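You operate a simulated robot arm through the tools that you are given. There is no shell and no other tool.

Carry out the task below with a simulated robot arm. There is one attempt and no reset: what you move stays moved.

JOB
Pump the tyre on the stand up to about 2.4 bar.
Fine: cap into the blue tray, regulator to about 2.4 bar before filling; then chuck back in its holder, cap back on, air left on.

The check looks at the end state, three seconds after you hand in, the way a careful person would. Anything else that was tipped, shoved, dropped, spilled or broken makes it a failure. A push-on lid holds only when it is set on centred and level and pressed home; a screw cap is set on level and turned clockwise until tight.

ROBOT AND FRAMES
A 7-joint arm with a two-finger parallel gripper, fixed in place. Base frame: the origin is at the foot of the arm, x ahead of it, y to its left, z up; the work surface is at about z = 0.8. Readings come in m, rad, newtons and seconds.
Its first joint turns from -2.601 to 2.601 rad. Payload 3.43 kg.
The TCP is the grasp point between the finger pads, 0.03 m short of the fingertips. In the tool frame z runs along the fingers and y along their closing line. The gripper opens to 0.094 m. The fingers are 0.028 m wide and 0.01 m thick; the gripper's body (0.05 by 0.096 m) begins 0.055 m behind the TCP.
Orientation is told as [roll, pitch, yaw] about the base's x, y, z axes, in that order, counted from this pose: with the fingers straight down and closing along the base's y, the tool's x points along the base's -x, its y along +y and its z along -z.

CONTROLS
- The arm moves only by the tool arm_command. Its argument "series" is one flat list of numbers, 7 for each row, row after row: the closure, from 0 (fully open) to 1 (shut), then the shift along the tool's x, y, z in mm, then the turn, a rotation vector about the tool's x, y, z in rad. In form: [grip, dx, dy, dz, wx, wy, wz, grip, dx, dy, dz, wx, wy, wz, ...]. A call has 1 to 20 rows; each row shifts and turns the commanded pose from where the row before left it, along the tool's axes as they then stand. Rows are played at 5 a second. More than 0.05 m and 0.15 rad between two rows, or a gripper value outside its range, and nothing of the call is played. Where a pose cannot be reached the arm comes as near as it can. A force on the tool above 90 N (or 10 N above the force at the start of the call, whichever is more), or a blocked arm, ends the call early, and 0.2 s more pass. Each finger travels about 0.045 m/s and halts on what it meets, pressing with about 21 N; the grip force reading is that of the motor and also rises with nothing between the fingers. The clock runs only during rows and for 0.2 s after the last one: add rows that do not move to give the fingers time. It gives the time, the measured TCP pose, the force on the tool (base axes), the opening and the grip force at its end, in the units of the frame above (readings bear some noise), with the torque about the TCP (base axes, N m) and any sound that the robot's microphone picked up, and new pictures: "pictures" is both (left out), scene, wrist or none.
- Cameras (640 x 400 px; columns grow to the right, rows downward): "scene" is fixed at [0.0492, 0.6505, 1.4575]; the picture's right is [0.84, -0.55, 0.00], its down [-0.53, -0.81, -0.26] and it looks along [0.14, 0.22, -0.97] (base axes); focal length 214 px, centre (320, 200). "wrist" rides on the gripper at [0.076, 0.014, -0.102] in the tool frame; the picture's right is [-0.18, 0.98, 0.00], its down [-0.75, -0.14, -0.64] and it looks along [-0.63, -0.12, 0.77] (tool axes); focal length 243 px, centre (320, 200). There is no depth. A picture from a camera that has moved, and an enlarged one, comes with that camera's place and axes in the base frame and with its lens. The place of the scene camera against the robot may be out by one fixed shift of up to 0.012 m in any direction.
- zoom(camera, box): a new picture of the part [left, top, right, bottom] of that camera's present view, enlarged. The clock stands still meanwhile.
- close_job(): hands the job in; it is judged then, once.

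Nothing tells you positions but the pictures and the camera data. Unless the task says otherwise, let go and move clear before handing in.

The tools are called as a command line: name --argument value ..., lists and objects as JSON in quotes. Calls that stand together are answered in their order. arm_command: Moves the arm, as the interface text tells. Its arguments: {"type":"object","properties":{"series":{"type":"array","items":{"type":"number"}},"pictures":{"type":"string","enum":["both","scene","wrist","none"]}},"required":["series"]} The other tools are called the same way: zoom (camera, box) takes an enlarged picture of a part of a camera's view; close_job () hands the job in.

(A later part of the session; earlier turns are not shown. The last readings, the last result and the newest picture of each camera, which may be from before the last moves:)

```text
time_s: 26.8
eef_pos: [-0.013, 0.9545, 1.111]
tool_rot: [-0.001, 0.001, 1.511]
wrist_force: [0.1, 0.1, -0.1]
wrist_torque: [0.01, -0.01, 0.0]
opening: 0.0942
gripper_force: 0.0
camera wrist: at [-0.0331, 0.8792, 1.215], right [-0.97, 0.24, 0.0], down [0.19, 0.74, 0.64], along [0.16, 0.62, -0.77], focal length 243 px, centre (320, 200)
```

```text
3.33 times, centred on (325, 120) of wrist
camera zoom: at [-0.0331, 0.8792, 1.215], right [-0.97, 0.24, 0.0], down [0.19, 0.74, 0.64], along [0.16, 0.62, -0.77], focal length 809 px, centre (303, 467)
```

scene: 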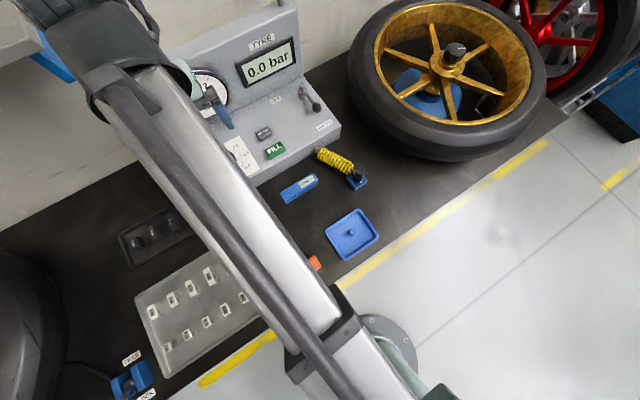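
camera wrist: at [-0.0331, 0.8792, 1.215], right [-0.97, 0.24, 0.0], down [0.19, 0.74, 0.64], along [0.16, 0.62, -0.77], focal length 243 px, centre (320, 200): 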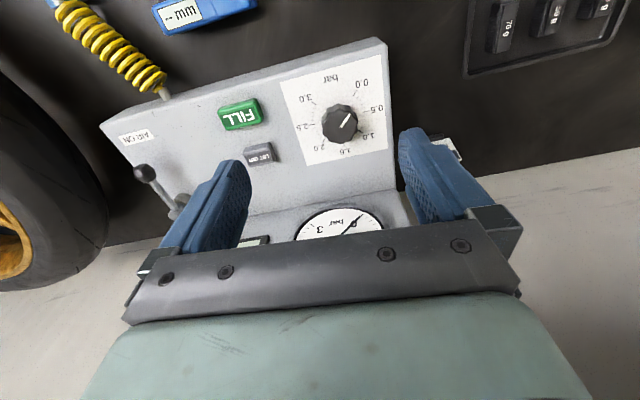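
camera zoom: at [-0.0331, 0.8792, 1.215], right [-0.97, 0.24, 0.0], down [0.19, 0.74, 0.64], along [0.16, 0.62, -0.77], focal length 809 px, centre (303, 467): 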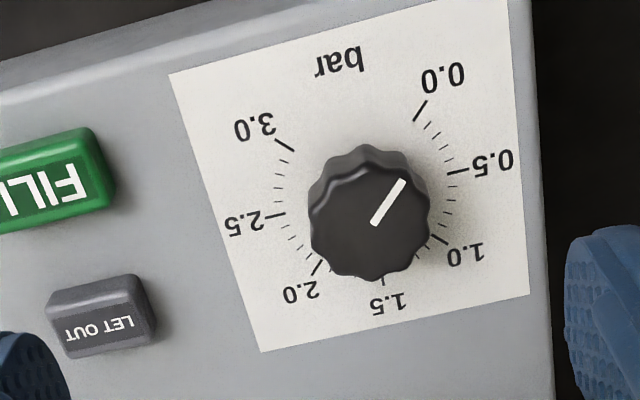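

The knob's top is at about (-0.026, 1.012, 0.908), 47 mm across, deck at z≈0.877. I'll hover over it and wind the wrist counter-clockwise so I have a long clockwise stroke.

arm_command --series '[0, -18.7, 5.1, 20, 0, 0, 0, 0, -18.7, 5.1, 20, 0, 0, 0, 0, -18.7, 5.1, 20, 0, 0, 0, 0, 0, 0, 0, 0, 0, -0.14, 0, 0, 0, 0, 0, 0, -0.14, 0, 0, 0, 0, 0, 0, -0.14, 0, 0, 0, 0, 0, 0, -0.14, 0, 0, 0, 0, 0, 0, -0.14, 0, 0, 0, 0, 0, 0, -0.14, 0, 0, 0, 0, 0, 0, -0.14, 0, 0, 0, 0, 0, 0, -0.14, 0, 0, 0, 0, 0, 0, -0.14, 0, 0, 0, 0, 0, 0, -0.14, 0, 0, 0, 0, 0, 0, -0.1, 0, 0, 0, 0, 0, 0, 0]' --pictures "both"

zoom --camera "wrist" --box '[230, 60, 410, 200]'

```text
time_s: 30.0
eef_pos: [-0.0256, 1.012, 1.0523]
tool_rot: [0.0, 0.0, 3.01]
wrist_force: [-0.4, -0.2, 0.5]
wrist_torque: [0.01, 0.0, -0.02]
opening: 0.0939
gripper_force: 0.1
camera wrist: at [0.0467, 0.9876, 1.1552], right [-0.31, -0.95, 0.0], down [-0.73, 0.24, 0.64], along [-0.61, 0.2, -0.77], focal length 243 px, centre (320, 200)
```

scene: 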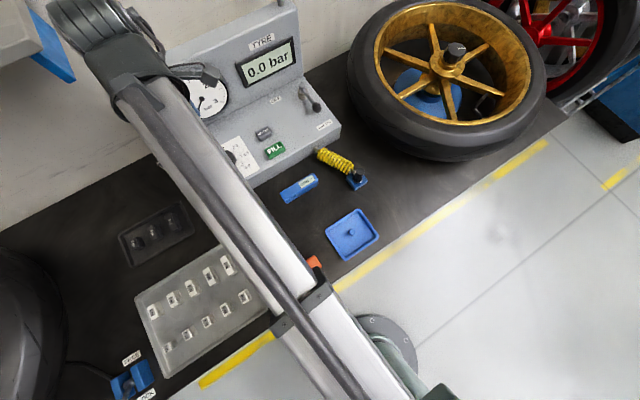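
wrist: 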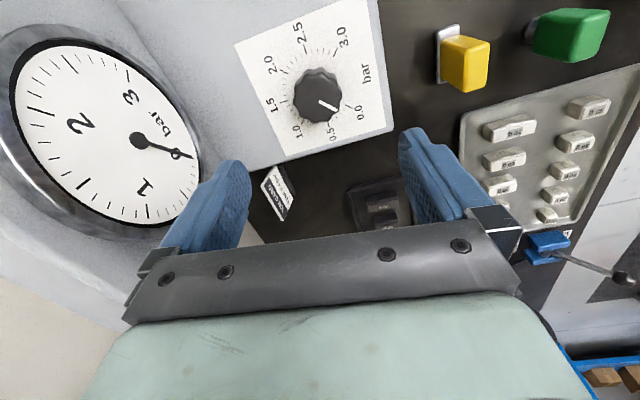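

```text
2.86 times, centred on (320, 130) of wrist
camera zoom: at [0.0467, 0.9876, 1.1552], right [-0.31, -0.95, 0.0], down [-0.73, 0.24, 0.64], along [-0.61, 0.2, -0.77], focal length 693 px, centre (320, 400)
```

zoom: 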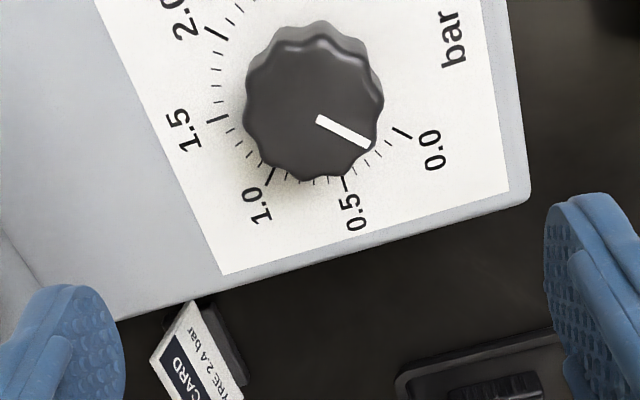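

The view confirms the TCP is over the knob axis and I can read the gauge from here. I'll descend around the knob and grip it.

arm_command --series '[0, 0, 0, 40, 0, 0, 0, 0, 0, 0, 40, 0, 0, 0, 0, 0, 0, 30, 0, 0, 0, 0, 0, 0, 17, 0, 0, 0, 0, 0, 0, 9, 0, 0, 0, 0, 0, 0, 0, 0, 0, 0]' --pictures "wrist"

zoom --camera "wrist" --box '[200, 80, 440, 240]'

```text
time_s: 31.4
eef_pos: [-0.0259, 1.0117, 0.9162]
tool_rot: [0.001, -0.001, 3.008]
wrist_force: [-1.2, 0.6, 0.6]
wrist_torque: [0.02, 0.02, -0.02]
opening: 0.094
gripper_force: 0.2
camera wrist: at [0.0466, 0.9874, 1.0187], right [-0.31, -0.95, 0.0], down [-0.73, 0.24, 0.64], along [-0.61, 0.2, -0.77], focal length 243 px, centre (320, 200)
```

wrist: 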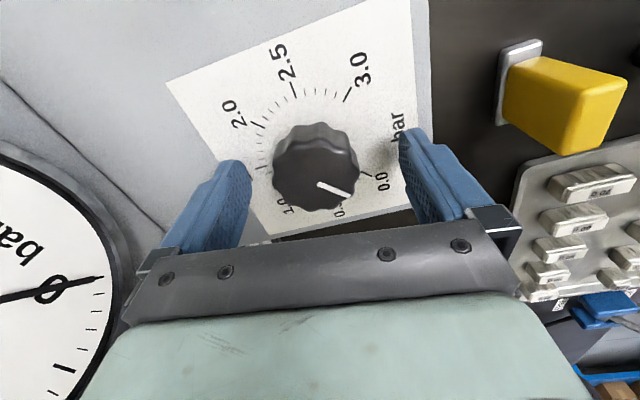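

```text
2.50 times, centred on (320, 160) of wrist
camera zoom: at [0.0466, 0.9874, 1.0187], right [-0.31, -0.95, 0.0], down [-0.73, 0.24, 0.64], along [-0.61, 0.2, -0.77], focal length 606 px, centre (320, 300)
```

zoom: 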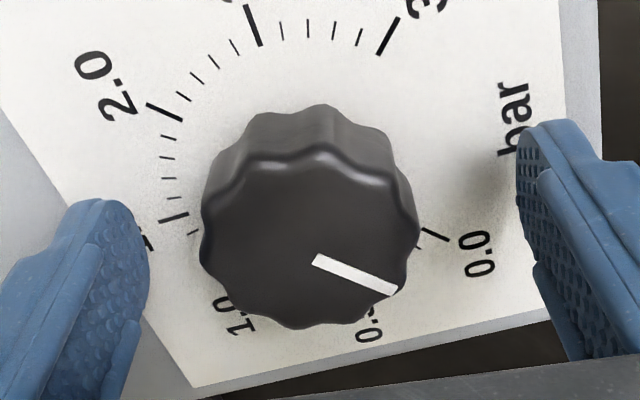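

arm_command --series '[1, 0, 0, 0, 0, 0, 0, 1, 0, 0, 0, 0, 0, 0, 1, 0, 0, 0, 0, 0, 0, 1, 0, 0, 0, 0, 0, 0, 1, 0, 0, 0, 0, 0, 0]' --pictures "wrist"

```text
time_s: 32.6
eef_pos: [-0.0261, 1.0153, 0.915]
tool_rot: [-0.004, 0.001, 3.008]
wrist_force: [1.6, 27.4, 4.0]
wrist_torque: [-0.46, -0.19, -0.01]
opening: 0.0472
gripper_force: 44.6
camera wrist: at [0.0468, 0.9895, 1.0188], right [-0.31, -0.95, 0.0], down [-0.73, 0.24, 0.64], along [-0.61, 0.2, -0.77], focal length 243 px, centre (320, 200)
```

wrist: 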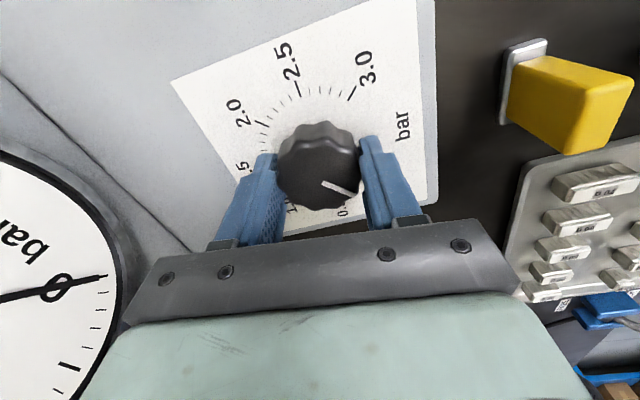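

Closing pushed the hand about +3.5 mm in y, so the knob axis is slightly further back than assumed. I'll shift the command to relieve that side force before turning.

arm_command --series '[1, -0.5, -3.5, 0, 0, 0, 0, 1, 0, 0, 0, 0, 0, 0]' --pictures "none"

```text
time_s: 33.2
eef_pos: [-0.0253, 1.0143, 0.915]
tool_rot: [0.0, -0.001, 3.01]
wrist_force: [4.5, 4.9, 3.2]
wrist_torque: [1.15, 0.42, -0.31]
opening: 0.0473
gripper_force: 45.4
```

arm_command --series '[1, 0, 0, 0, 0, 0, 0.1, 1, 0, 0, 0, 0, 0, 0.1, 1, 0, 0, 0, 0, 0, 0.1, 1, 0, 0, 0, 0, 0, 0.1, 1, 0, 0, 0, 0, 0, 0.1, 1, 0, 0, 0, 0, 0, 0, 1, 0, 0, 0, 0, 0, 0]' --pictures "both"

zoom --camera "wrist" --box '[200, 80, 440, 240]'

```text
time_s: 34.8
eef_pos: [-0.0246, 1.0156, 0.9151]
tool_rot: [0.0, 0.001, 2.507]
wrist_force: [6.2, -6.1, -3.4]
wrist_torque: [0.24, 0.45, -0.04]
opening: 0.0476
gripper_force: 44.9
camera wrist: at [0.0262, 0.958, 1.019], right [-0.73, -0.68, 0.0], down [-0.52, 0.56, 0.64], along [-0.44, 0.47, -0.77], focal length 243 px, centre (320, 200)
```

scene: 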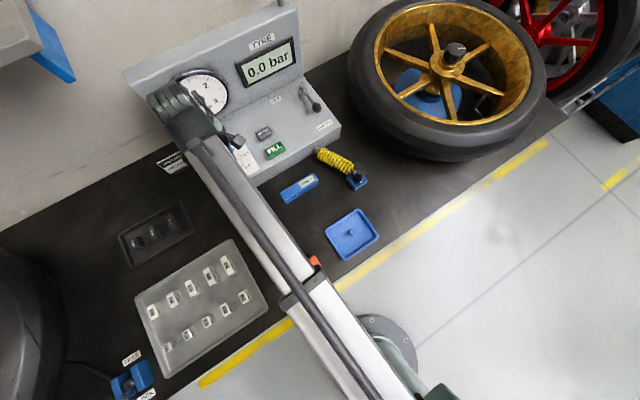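
wrist: 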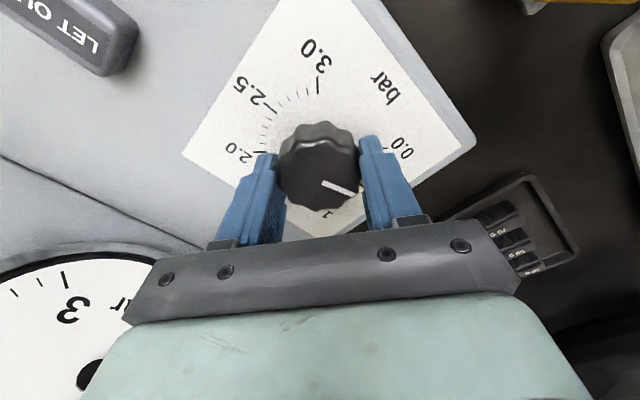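

```text
2.50 times, centred on (320, 160) of wrist
camera zoom: at [0.0262, 0.958, 1.019], right [-0.73, -0.68, 0.0], down [-0.52, 0.56, 0.64], along [-0.44, 0.47, -0.77], focal length 606 px, centre (320, 300)
```

zoom: 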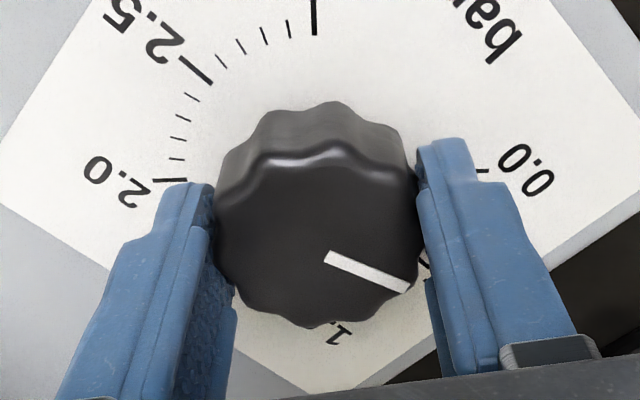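

The knob turns with the hand and forces stay low. I'll continue clockwise.

arm_command --series '[1, 0, 0, 0, 0, 0, 0.12, 1, 0, 0, 0, 0, 0, 0.12, 1, 0, 0, 0, 0, 0, 0.12, 1, 0, 0, 0, 0, 0, 0.12, 1, 0, 0, 0, 0, 0, 0.12, 1, 0, 0, 0, 0, 0, 0.12, 1, 0, 0, 0, 0, 0, 0.12, 1, 0, 0, 0, 0, 0, 0.12, 1, 0, 0, 0, 0, 0, 0.12, 1, 0, 0, 0, 0, 0, 0.12, 1, 0, 0, 0, 0, 0, 0.12, 1, 0, 0, 0, 0, 0, 0.12, 1, 0, 0, 0, 0, 0, 0.12, 1, 0, 0, 0, 0, 0, 0.12, 1, 0, 0, 0, 0, 0, 0.12, 1, 0, 0, 0, 0, 0, 0.12, 1, 0, 0, 0, 0, 0, 0]' --pictures "both"

zoom --camera "scene" --box '[150, 50, 250, 150]'

```text
time_s: 38.4
eef_pos: [-0.0242, 1.0167, 0.9157]
tool_rot: [0.0, -0.001, 0.585]
wrist_force: [19.0, -12.7, -10.3]
wrist_torque: [-0.61, 0.49, 0.03]
opening: 0.0473
gripper_force: 44.9
camera wrist: at [-0.0974, 0.9843, 1.0189], right [-0.39, 0.92, 0.0], down [0.71, 0.3, 0.64], along [0.59, 0.25, -0.77], focal length 243 px, centre (320, 200)
```

scene: 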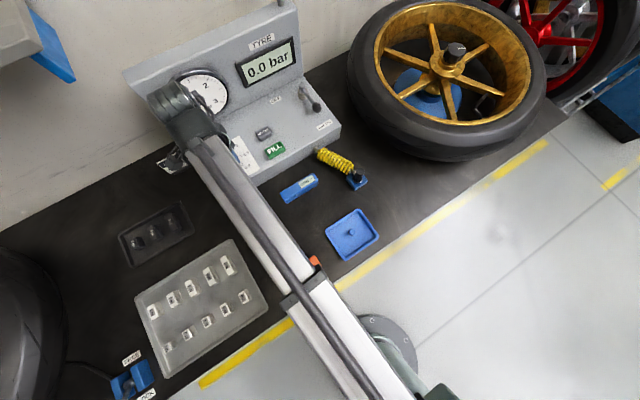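
wrist: 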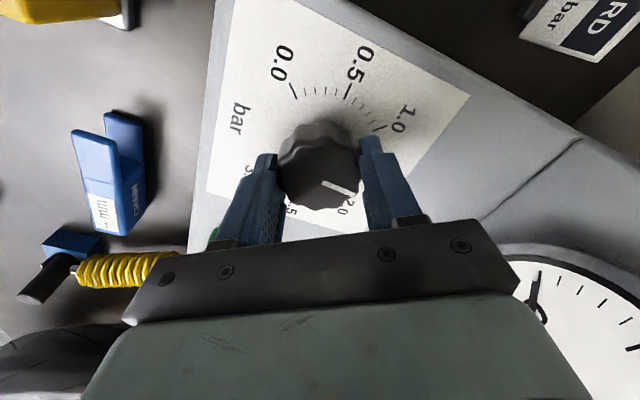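

```text
4.00 times, centred on (200, 100) of scene
camera zoom: at [0.0492, 0.6505, 1.4575], right [0.84, -0.55, 0.0], down [-0.53, -0.81, -0.26], along [0.14, 0.22, -0.97], focal length 858 px, centre (800, 600)
```

zoom: 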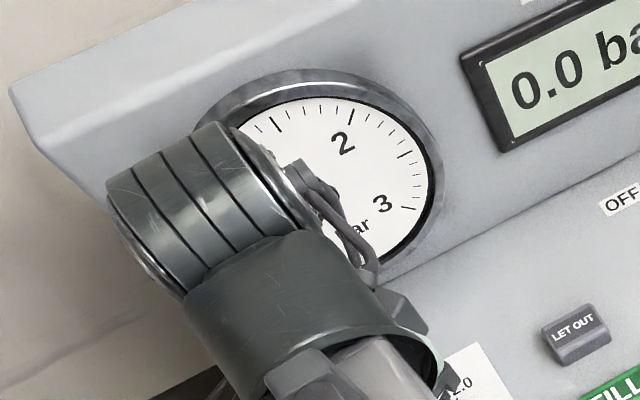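

About 1.5 bar worth of turn so far, with some side force from slight eccentricity. I'll trim the centre and continue to roughly 2.4.

arm_command --series '[1, -0.8, -2.3, 0, 0, 0, 0, 1, 0, 0, 0, 0, 0, 0.12, 1, 0, 0, 0, 0, 0, 0.12, 1, 0, 0, 0, 0, 0, 0.12, 1, 0, 0, 0, 0, 0, 0.12, 1, 0, 0, 0, 0, 0, 0.12, 1, 0, 0, 0, 0, 0, 0.12, 1, 0, 0, 0, 0, 0, 0.12, 1, 0, 0, 0, 0, 0, 0.12, 1, 0, 0, 0, 0, 0, 0.12, 1, 0, 0, 0, 0, 0, 0]' --pictures "both"

zoom --camera "wrist" --box '[200, 80, 440, 240]'

zoom --camera "scene" --box '[150, 50, 250, 150]'

```text
time_s: 40.8
eef_pos: [-0.025, 1.0149, 0.9169]
tool_rot: [0.001, 0.002, -0.495]
wrist_force: [-6.3, 4.8, -2.5]
wrist_torque: [0.3, 0.03, -0.05]
opening: 0.047
gripper_force: 44.3
camera wrist: at [-0.0861, 1.0625, 1.0191], right [0.63, 0.78, 0.0], down [0.6, -0.48, 0.64], along [0.5, -0.4, -0.77], focal length 243 px, centre (320, 200)
```

scene: 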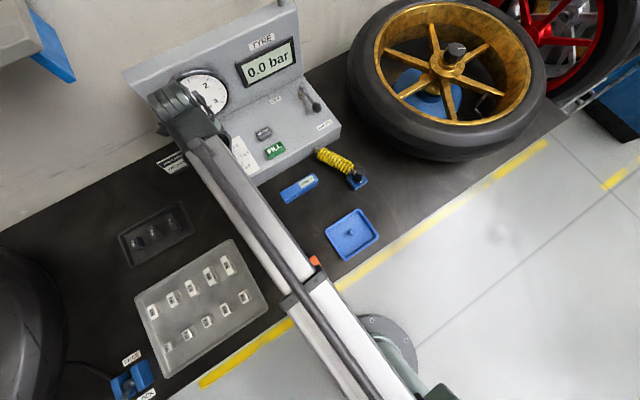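
wrist: 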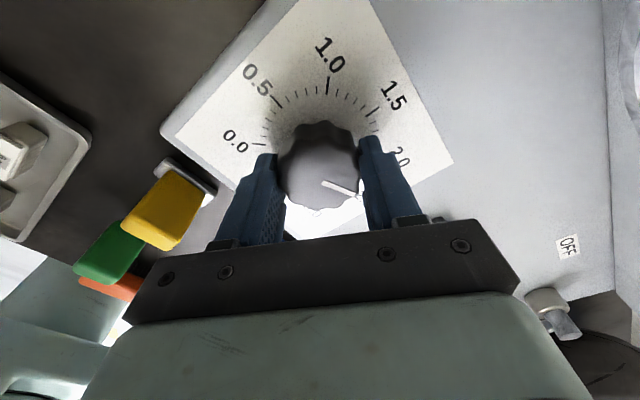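

```text
2.50 times, centred on (320, 160) of wrist
camera zoom: at [-0.0861, 1.0625, 1.0191], right [0.63, 0.78, 0.0], down [0.6, -0.48, 0.64], along [0.5, -0.4, -0.77], focal length 606 px, centre (320, 300)
```

zoom: 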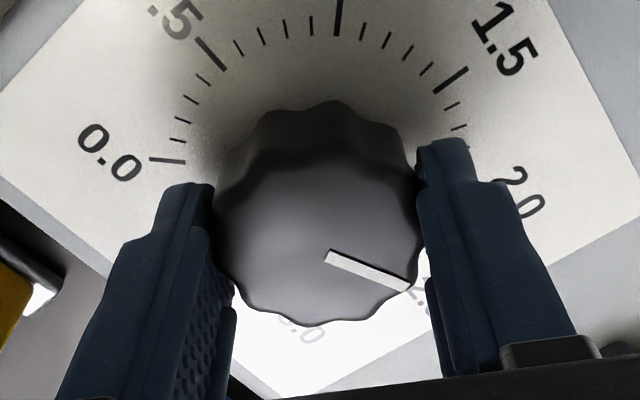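

```text
4.00 times, centred on (200, 100) of scene
camera zoom: at [0.0492, 0.6505, 1.4575], right [0.84, -0.55, 0.0], down [-0.53, -0.81, -0.26], along [0.14, 0.22, -0.97], focal length 858 px, centre (800, 600)
```

zoom: 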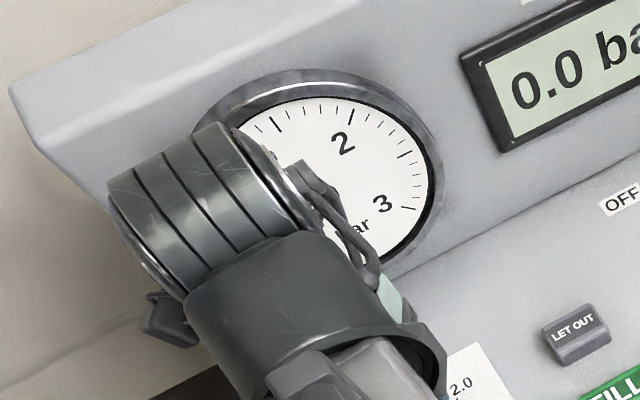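

Total turn is about 200°, i.e. about 2.2 bar nominal. I'll add the last 0.27 rad, then release and look at the dial and gauge.

arm_command --series '[1, 0, 0, 0, 0, 0, 0.09, 1, 0, 0, 0, 0, 0, 0.09, 1, 0, 0, 0, 0, 0, 0.09, 1, 0, 0, 0, 0, 0, 0, 0.3, 0, 0, 0, 0, 0, 0, 0.1, 0, 0, 0, 0, 0, 0, 0, 0, 0, 0, 0, 0, 0, 0, 0, 0, 0, 0, 0, 0]' --pictures "wrist"

zoom --camera "wrist" --box '[200, 80, 440, 240]'

```text
time_s: 42.6
eef_pos: [-0.0238, 1.0151, 0.9162]
tool_rot: [-0.001, -0.001, -0.763]
wrist_force: [-0.1, 1.0, -0.4]
wrist_torque: [0.01, -0.02, -0.03]
opening: 0.0939
gripper_force: 0.0
camera wrist: at [-0.0701, 1.0764, 1.0191], right [0.81, 0.58, 0.0], down [0.45, -0.62, 0.64], along [0.38, -0.52, -0.77], focal length 243 px, centre (320, 200)
```

wrist: 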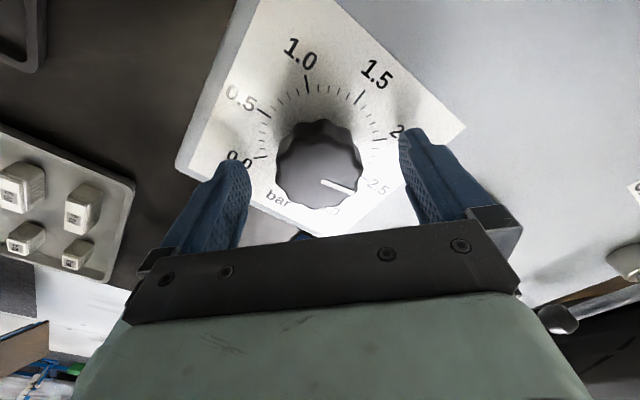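

```text
2.50 times, centred on (320, 160) of wrist
camera zoom: at [-0.0701, 1.0764, 1.0191], right [0.81, 0.58, 0.0], down [0.45, -0.62, 0.64], along [0.38, -0.52, -0.77], focal length 606 px, centre (320, 300)
```

zoom: 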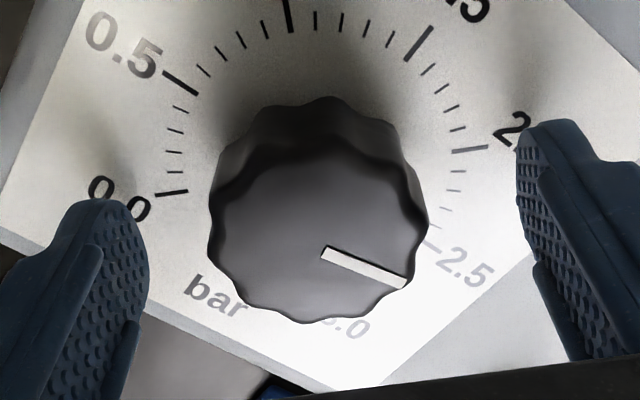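

The pointer now measures 9° from +x, which on this dial is 2.4 bar. I'll lift off straight up and look at the gauge and the air lever.

arm_command --series '[0, 0, 0, -30, 0, 0, 0, 0, 0, 0, -40, 0, 0, 0, 0, 0, 0, -40, 0, 0, 0, 0, 0, 0, -40, 0, 0, 0, 0, 0, 0, -40, 0, 0, 0, 0, 0, 0, 0, 0, 0, -0.14, 0, 0, 0, 0, 0, 0, -0.14, 0, 0, 0, 0, 0, 0, -0.14, 0, 0, 0, 0, 0, 0, -0.14, 0, 0, 0, 0, 0, 0, -0.14, 0, 0, 0, 0, 0, 0, -0.14, 0, 0, 0, 0, 0, 0, 0]' --pictures "both"

zoom --camera "scene" --box '[120, 20, 350, 210]'

```text
time_s: 45.2
eef_pos: [-0.0246, 1.0153, 1.1073]
tool_rot: [0.001, 0.001, 0.08]
wrist_force: [-0.2, 0.0, -0.1]
wrist_torque: [0.0, 0.0, 0.0]
opening: 0.094
gripper_force: 0.1
camera wrist: at [-0.1021, 1.0218, 1.2092], right [0.11, 0.99, 0.0], down [0.76, -0.08, 0.64], along [0.64, -0.07, -0.77], focal length 243 px, centre (320, 200)
```

scene: 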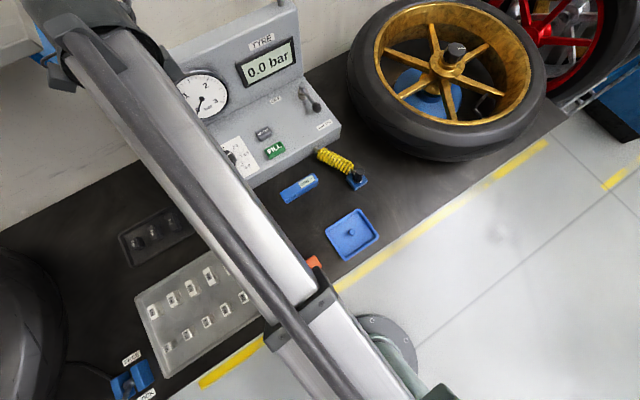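
wrist: 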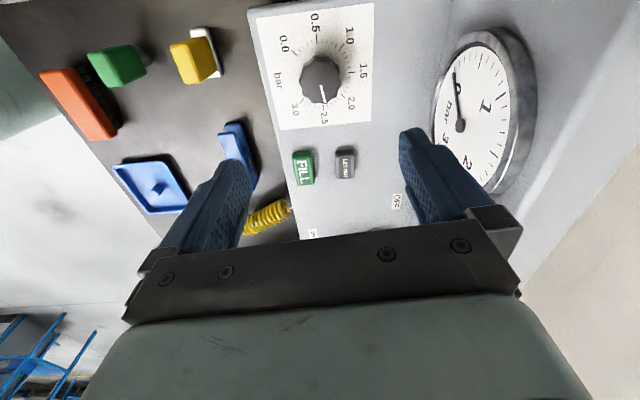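

```text
2.11 times, centred on (235, 115) of scene
camera zoom: at [0.0492, 0.6505, 1.4575], right [0.84, -0.55, 0.0], down [-0.53, -0.81, -0.26], along [0.14, 0.22, -0.97], focal length 452 px, centre (499, 379)
```

zoom: 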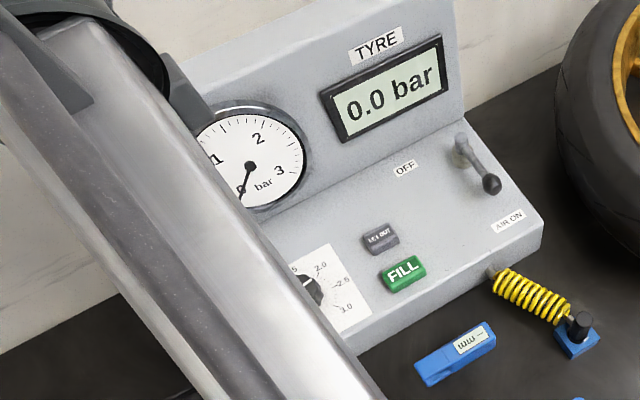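

Regulator is at 2.4 and the air lever points towards AIR ON (−y side), so air is already on; the gauge probably reads only when the line is filling. Next I'll look at the chuck in its holder.

arm_command --series '[0, -28.3, -30.5, 0, 0, 0, 0, 0, -28.3, -30.5, 0, 0, 0, 0, 0, -28.3, -30.5, 0, 0, 0, 0, 0, -28.3, -30.5, 0, 0, 0, 0, 0, -28.3, -30.5, 0, 0, 0, 0, 0, -28.3, -30.5, 0, 0, 0, 0, 0, -28.3, -30.5, 0, 0, 0, 0, 0, -28.3, -30.5, 0, 0, 0, 0, 0, 0, 0, 0, 0, 0, 0.08, 0, 0, 0, 0, 0, 0, 0]' --pictures "both"

zoom --camera "scene" --box '[120, 20, 350, 210]'

zoom --camera "wrist" --box '[240, 20, 400, 160]'

```text
time_s: 47.4
eef_pos: [0.2207, 0.7888, 1.1053]
tool_rot: [-0.001, -0.002, -0.003]
wrist_force: [-1.2, -0.1, 0.7]
wrist_torque: [-0.01, 0.02, -0.03]
opening: 0.0942
gripper_force: 0.0
camera wrist: at [0.1434, 0.8025, 1.2092], right [0.19, 0.98, 0.0], down [0.75, -0.14, 0.64], along [0.63, -0.12, -0.77], focal length 243 px, centre (320, 200)
```

scene: 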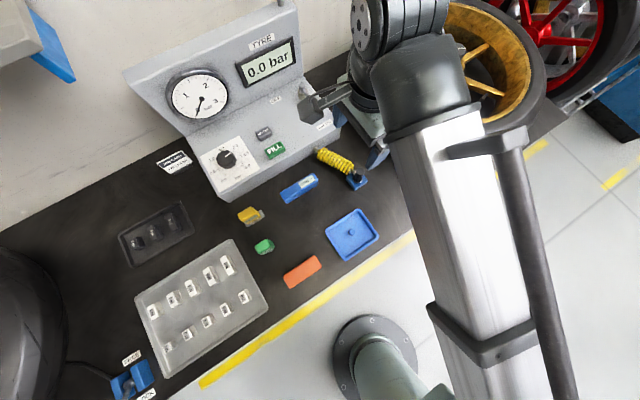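
wrist: 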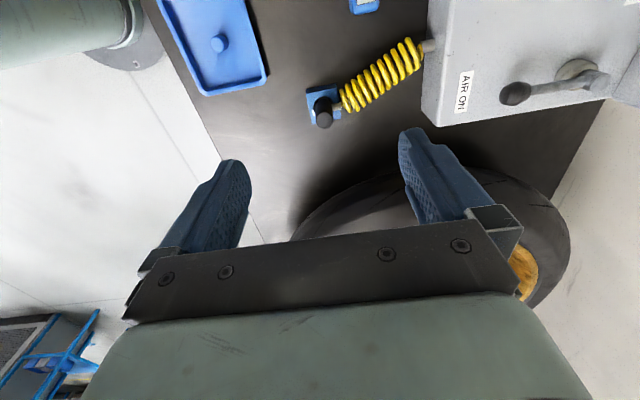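

```text
2.11 times, centred on (235, 115) of scene
camera zoom: at [0.0492, 0.6505, 1.4575], right [0.84, -0.55, 0.0], down [-0.53, -0.81, -0.26], along [0.14, 0.22, -0.97], focal length 452 px, centre (499, 379)
```

zoom: 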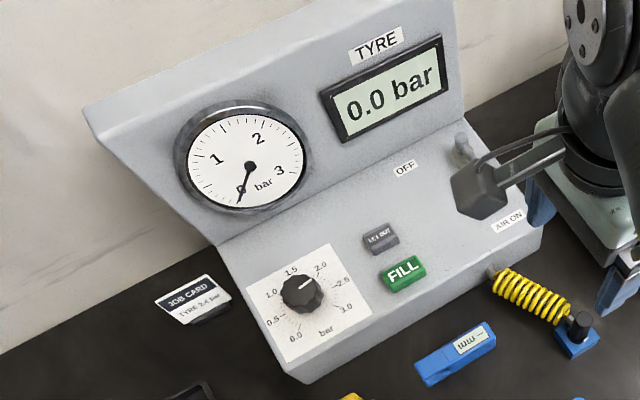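

```text
2.86 times, centred on (320, 90) of wrist
camera zoom: at [0.1434, 0.8025, 1.2092], right [0.19, 0.98, 0.0], down [0.75, -0.14, 0.64], along [0.63, -0.12, -0.77], focal length 693 px, centre (320, 514)
```

zoom: 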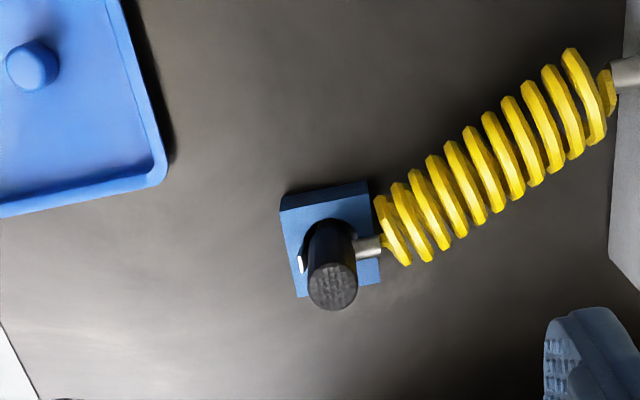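

The chuck top is at about (0.266, 0.787, 0.903), 22 mm across, with the hose ferrule on its +y side low down. I'll come over it with the fingers closing along x (yaw +90°) to stay clear of the ferrule.

arm_command --series '[0.2, -22, -1, 20, 0, 0, 0, 0.3, -22, -1, 20, 0, 0, 0, 0.3, 0, 0, 0, 0, 0, -0.14, 0.3, 0, 0, 0, 0, 0, -0.14, 0.3, 0, 0, 0, 0, 0, -0.14, 0.3, 0, 0, 0, 0, 0, -0.14, 0.3, 0, 0, 0, 0, 0, -0.14, 0.3, 0, 0, 0, 0, 0, -0.14, 0.3, 0, 0, 0, 0, 0, -0.14, 0.3, 0, 0, 0, 0, 0, -0.14, 0.3, 0, 0, 0, 0, 0, -0.14, 0.3, 0, 0, 0, 0, 0, -0.14, 0.3, 0, 0, 0, 0, 0, -0.14, 0.3, 0, 0, 0, 0, 0, -0.03, 0.3, 0, 0, 0, 0, 0, 0]' --pictures "wrist"

zoom --camera "wrist" --box '[240, 50, 400, 190]'

```text
time_s: 50.6
eef_pos: [0.2652, 0.7863, 1.0663]
tool_rot: [-0.001, -0.001, 1.571]
wrist_force: [-0.1, 0.2, -0.5]
wrist_torque: [0.01, -0.02, 0.01]
opening: 0.0659
gripper_force: 0.0
camera wrist: at [0.249, 0.7092, 1.1693], right [-0.98, 0.19, 0.0], down [0.14, 0.75, 0.64], along [0.12, 0.63, -0.77], focal length 243 px, centre (320, 200)
```

wrist: 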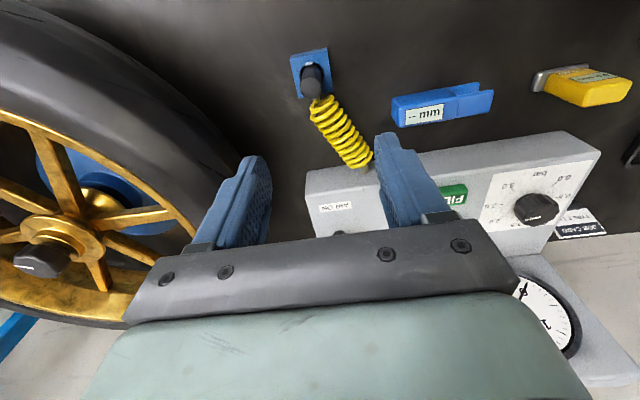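

```text
2.86 times, centred on (320, 120) of wrist
camera zoom: at [0.249, 0.7092, 1.1693], right [-0.98, 0.19, 0.0], down [0.14, 0.75, 0.64], along [0.12, 0.63, -0.77], focal length 693 px, centre (320, 429)
```

zoom: 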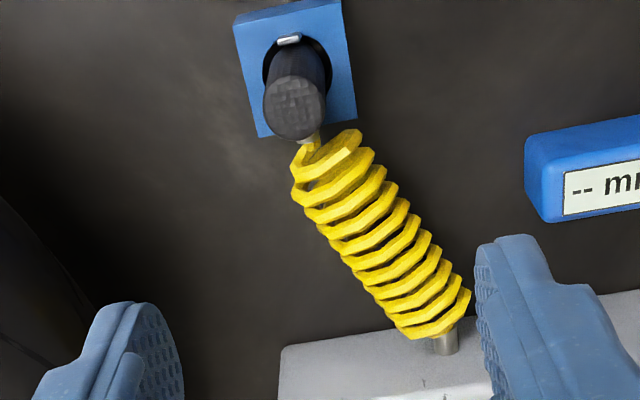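

Stereo from the two wrist views puts the chuck top at (0.275, 0.786, 0.881) and the holder block top at z≈0.825. I'll centre on it, descend partway and check again.

arm_command --series '[0.4, 1.4, -9.6, 10, 0, 0, 0, 0.4, 0, 0, 35, 0, 0, 0, 0.4, 0, 0, 35, 0, 0, 0, 0.4, 0, 0, 30, 0, 0, 0, 0.4, 0, 0, 0, 0, 0, 0]' --pictures "wrist"

zoom --camera "wrist" --box '[220, 80, 420, 240]'

```text
time_s: 51.8
eef_pos: [0.2746, 0.7856, 0.956]
tool_rot: [-0.001, 0.0, 1.567]
wrist_force: [-1.0, 0.4, 0.2]
wrist_torque: [-0.01, 0.01, 0.0]
opening: 0.0561
gripper_force: 0.1
camera wrist: at [0.2591, 0.7083, 1.0598], right [-0.98, 0.19, 0.0], down [0.14, 0.75, 0.64], along [0.12, 0.63, -0.77], focal length 243 px, centre (320, 200)
```

wrist: 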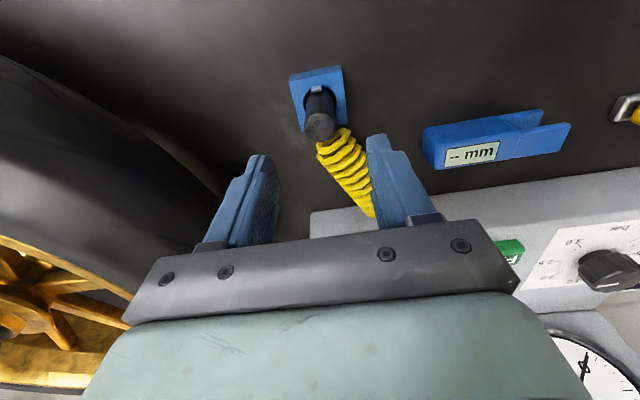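

```text
2.50 times, centred on (320, 160) of wrist
camera zoom: at [0.2591, 0.7083, 1.0598], right [-0.98, 0.19, 0.0], down [0.14, 0.75, 0.64], along [0.12, 0.63, -0.77], focal length 606 px, centre (320, 300)
```

zoom: 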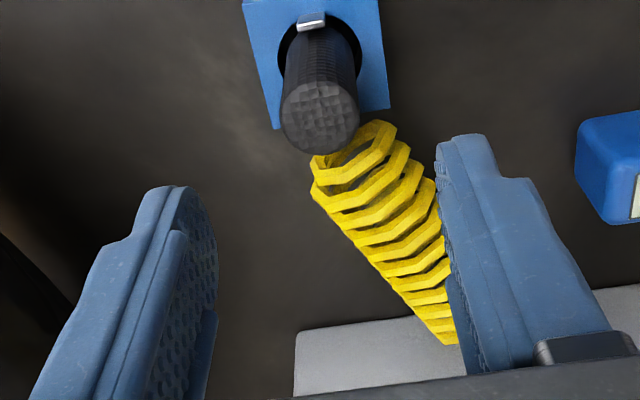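

Aligned. Descending around the chuck and gripping it.

arm_command --series '[0.4, 0, 0, 35, 0, 0, 0, 0.4, 0, 0, 30, 0, 0, 0, 0.4, 0, 0, 18, 0, 0, 0, 0.4, 0, 0, 0, 0, 0, 0]' --pictures "wrist"

zoom --camera "wrist" --box '[220, 80, 420, 240]'

```text
time_s: 52.8
eef_pos: [0.2738, 0.7851, 0.8743]
tool_rot: [0.0, -0.001, 1.567]
wrist_force: [-0.7, -0.4, 0.0]
wrist_torque: [0.01, 0.0, 0.01]
opening: 0.0567
gripper_force: 0.0
camera wrist: at [0.2578, 0.7086, 0.9762], right [-0.98, 0.19, 0.0], down [0.14, 0.75, 0.64], along [0.12, 0.63, -0.77], focal length 243 px, centre (320, 200)
```

wrist: 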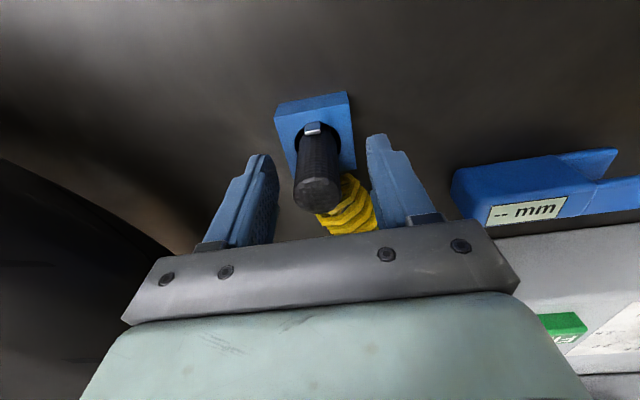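

```text
2.50 times, centred on (320, 160) of wrist
camera zoom: at [0.2578, 0.7086, 0.9762], right [-0.98, 0.19, 0.0], down [0.14, 0.75, 0.64], along [0.12, 0.63, -0.77], focal length 606 px, centre (320, 300)
```

zoom: 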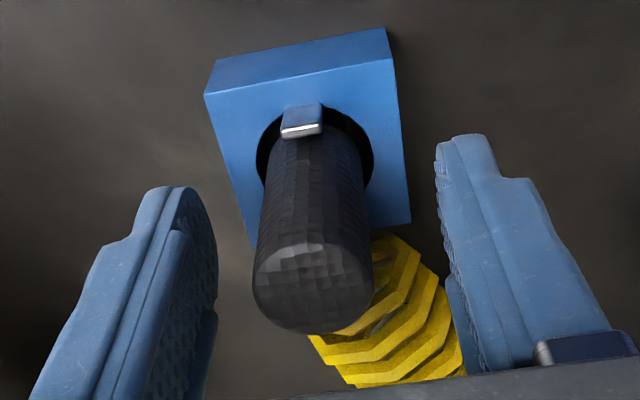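

arm_command --series '[0.4, 0, -1.2, 5, 0, 0, 0, 1, 0, 0, 0, 0, 0, 0, 1, 0, 0, 0, 0, 0, 0, 1, 0, 0, 0, 0, 0, 0, 1, 0, 0, 0, 0, 0, 0]' --pictures "wrist"

zoom --camera "wrist" --box '[220, 80, 420, 240]'

```text
time_s: 54.0
eef_pos: [0.2753, 0.7853, 0.8676]
tool_rot: [0.0, 0.001, 1.568]
wrist_force: [0.3, 0.3, 0.2]
wrist_torque: [0.01, 0.03, 0.0]
opening: 0.0242
gripper_force: 21.1
camera wrist: at [0.2593, 0.7083, 0.9711], right [-0.98, 0.19, 0.0], down [0.14, 0.75, 0.64], along [0.12, 0.63, -0.77], focal length 243 px, centre (320, 200)
```

wrist: 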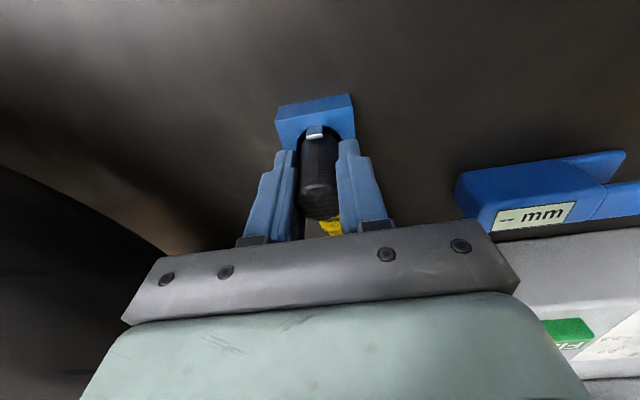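

```text
2.50 times, centred on (320, 160) of wrist
camera zoom: at [0.2593, 0.7083, 0.9711], right [-0.98, 0.19, 0.0], down [0.14, 0.75, 0.64], along [0.12, 0.63, -0.77], focal length 606 px, centre (320, 300)
```

zoom: 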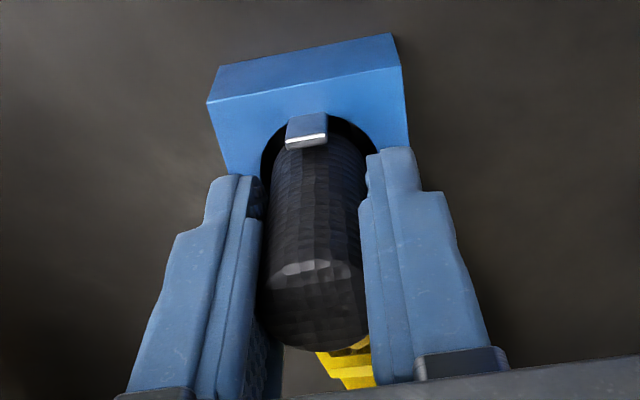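

The chuck is gripped (24 mm). I'll lift gently and watch for any latch resistance.

arm_command --series '[1, 0, 0, -4, 0, 0, 0, 1, 0, 0, -6, 0, 0, 0, 1, 0, 0, -10, 0, 0, 0, 1, 0, 0, -15, 0, 0, 0, 1, 0, 0, 0, 0, 0, 0]' --pictures "both"

zoom --camera "wrist" --box '[220, 60, 420, 240]'

```text
time_s: 55.2
eef_pos: [0.2755, 0.785, 0.9048]
tool_rot: [0.0, -0.002, 1.567]
wrist_force: [0.2, 0.0, -1.5]
wrist_torque: [-0.04, 0.02, 0.02]
opening: 0.024
gripper_force: 20.6
camera wrist: at [0.2595, 0.7082, 1.0066], right [-0.98, 0.19, 0.0], down [0.14, 0.75, 0.64], along [0.12, 0.63, -0.77], focal length 243 px, centre (320, 200)
```

scene: 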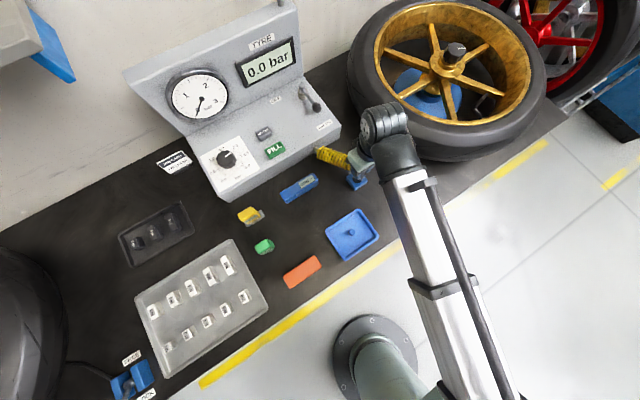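
wrist: 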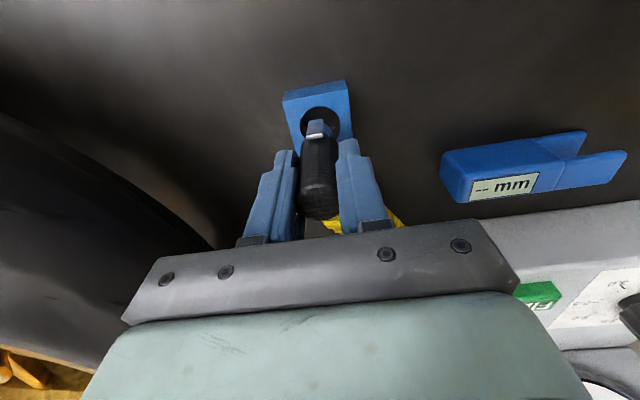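

```text
2.22 times, centred on (320, 150) of wrist
camera zoom: at [0.2595, 0.7082, 1.0066], right [-0.98, 0.19, 0.0], down [0.14, 0.75, 0.64], along [0.12, 0.63, -0.77], focal length 539 px, centre (320, 311)
```

zoom: 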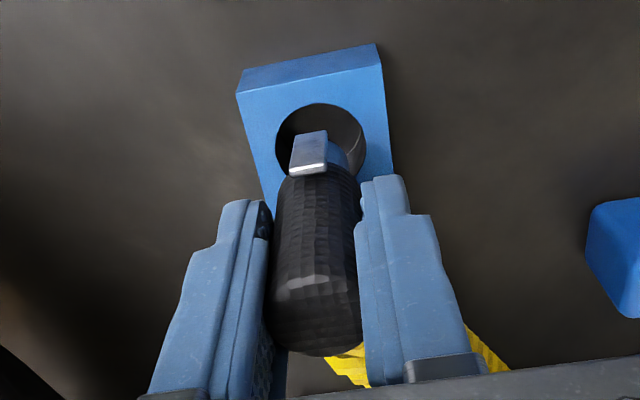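

The chuck came out freely. I'll raise it well clear and carry it over the wheel to the valve.

arm_command --series '[1, 0, 0, -43, 0, 0, 0, 1, 0, 0, -43, 0, 0, 0, 1, 0, 0, -43, 0, 0, 0, 1, 0, 0, -43, 0, 0, 0, 1, 0, 0, -45, 0, 0, 0, 1, 2.14, -40.4, 0, 0, 0, 0, 1, 2.14, -40.4, 0, 0, 0, 0, 1, 2.14, -40.4, 0, 0, 0, 0, 1, 2.14, -40.4, 0, 0, 0, 0, 1, 2.14, -40.4, 0, 0, 0, 0, 1, 0, 0, 0, 0, 0, 0]' --pictures "both"

```text
time_s: 57.6
eef_pos: [0.4788, 0.7742, 1.1197]
tool_rot: [0.0, 0.0, 1.568]
wrist_force: [-1.0, -0.4, -0.6]
wrist_torque: [-0.02, 0.03, -0.02]
opening: 0.0241
gripper_force: 20.9
camera wrist: at [0.4634, 0.6972, 1.2219], right [-0.98, 0.19, 0.0], down [0.14, 0.75, 0.64], along [0.12, 0.63, -0.77], focal length 243 px, centre (320, 200)
```

scene: 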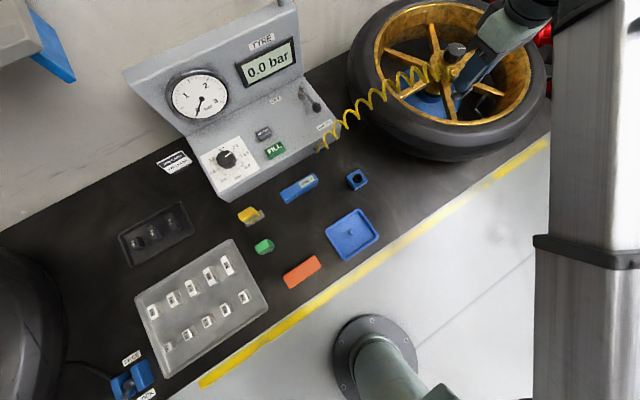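
wrist: 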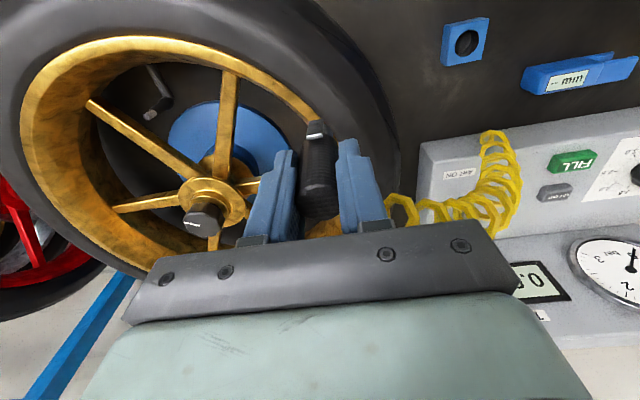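

arm_command --series '[1, 2.14, -40.4, 0, 0, 0, 0, 1, 2.14, -40.4, 0, 0, 0, 0, 1, 2.14, -40.4, 0, 0, 0, 0, 1, 2.14, -40.4, 0, 0, 0, 0, 1, 2.14, -40.2, 0, 0, 0, 0, 1, 0, 0, 0, 0, 0, 0]' --pictures "both"

zoom --camera "wrist" --box '[230, 30, 410, 230]'

zoom --camera "scene" --box '[440, 20, 560, 120]'

```text
time_s: 59.0
eef_pos: [0.6794, 0.7627, 1.12]
tool_rot: [-0.001, 0.0, 1.568]
wrist_force: [-0.9, 0.0, -1.2]
wrist_torque: [0.02, -0.03, -0.01]
opening: 0.0243
gripper_force: 20.9
camera wrist: at [0.6637, 0.6859, 1.2234], right [-0.98, 0.19, 0.0], down [0.14, 0.75, 0.64], along [0.12, 0.63, -0.77], focal length 243 px, centre (320, 200)
```

scene: 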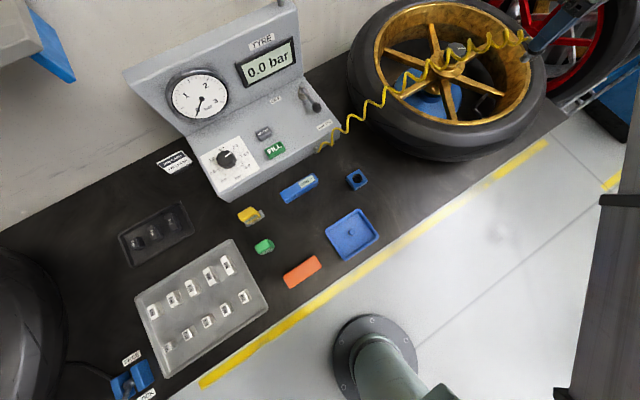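
wrist: 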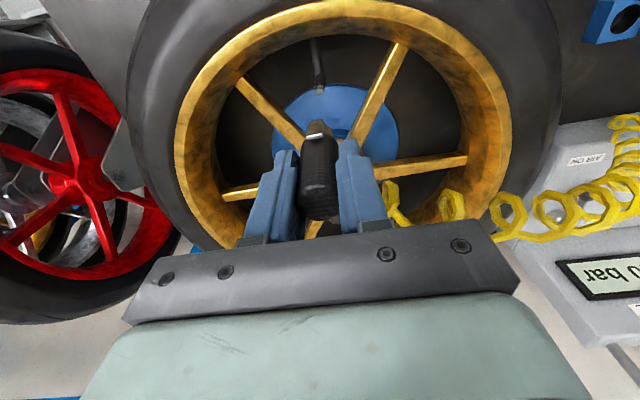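

```text
2.00 times, centred on (320, 130) of wrist
camera zoom: at [0.6637, 0.6859, 1.2234], right [-0.98, 0.19, 0.0], down [0.14, 0.75, 0.64], along [0.12, 0.63, -0.77], focal length 485 px, centre (320, 340)
```

zoom: 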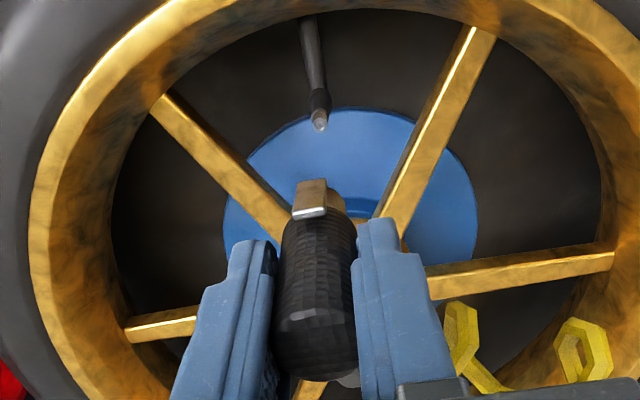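

```text
4.00 times, centred on (500, 70) of scene
camera zoom: at [0.0492, 0.6505, 1.4575], right [0.84, -0.55, 0.0], down [-0.53, -0.81, -0.26], along [0.14, 0.22, -0.97], focal length 858 px, centre (-400, 720)
```

zoom: 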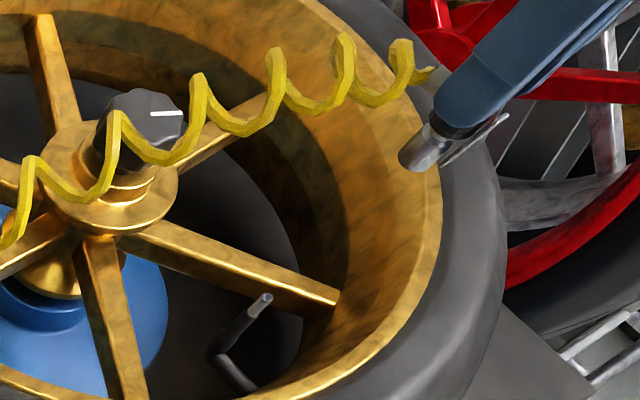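

The stem tip is right under the chuck (estimated at (0.680, 0.763), tip z≈0.95). I'll lower until the nose is just above the stem and check alignment.

arm_command --series '[1, 0, 0, 30, 0, 0, 0, 1, 0, 0, 30, 0, 0, 0, 1, 0, 0, 20, 0, 0, 0, 1, 0, 0, 0, 0, 0, 0]' --pictures "both"

zoom --camera "wrist" --box '[260, 70, 380, 180]'

zoom --camera "scene" --box '[460, 50, 530, 110]'

```text
time_s: 60.0
eef_pos: [0.6794, 0.7637, 1.0401]
tool_rot: [0.0, -0.001, 1.567]
wrist_force: [-0.6, -0.8, -0.2]
wrist_torque: [-0.02, 0.0, 0.01]
opening: 0.0241
gripper_force: 20.4
camera wrist: at [0.6633, 0.6855, 1.1428], right [-0.98, 0.19, 0.0], down [0.14, 0.75, 0.64], along [0.12, 0.63, -0.77], focal length 243 px, centre (320, 200)
```

scene: 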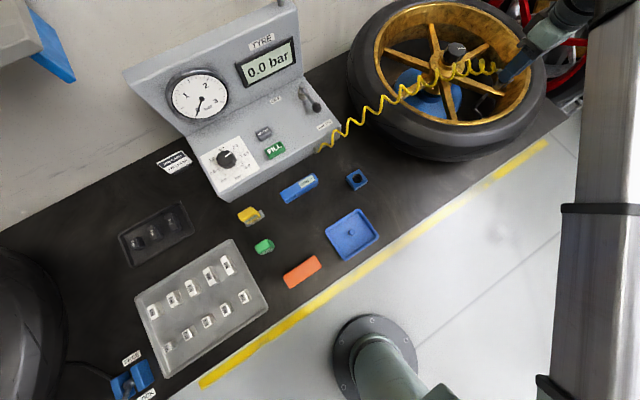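
wrist: 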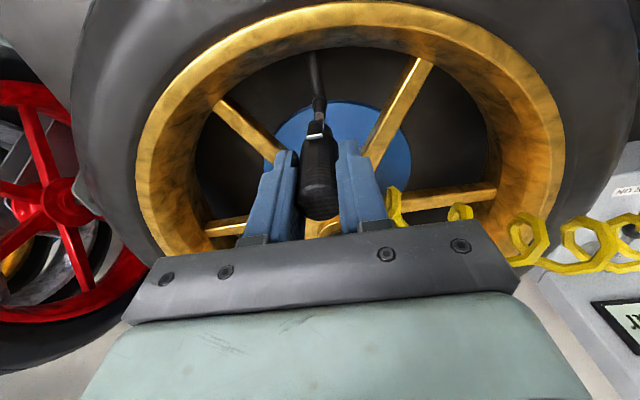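

```text
3.64 times, centred on (320, 125) of wrist
camera zoom: at [0.6633, 0.6855, 1.1428], right [-0.98, 0.19, 0.0], down [0.14, 0.75, 0.64], along [0.12, 0.63, -0.77], focal length 882 px, centre (320, 473)
```

zoom: 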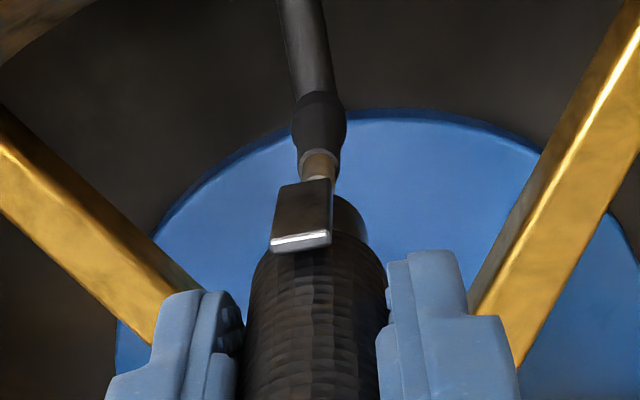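

```text
6.67 times, centred on (495, 80) of scene
camera zoom: at [0.0492, 0.6505, 1.4575], right [0.84, -0.55, 0.0], down [-0.53, -0.81, -0.26], along [0.14, 0.22, -0.97], focal length 1430 px, centre (-847, 1000)
```

zoom: 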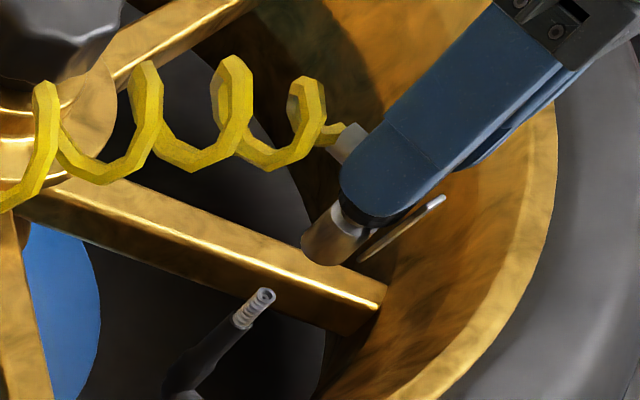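

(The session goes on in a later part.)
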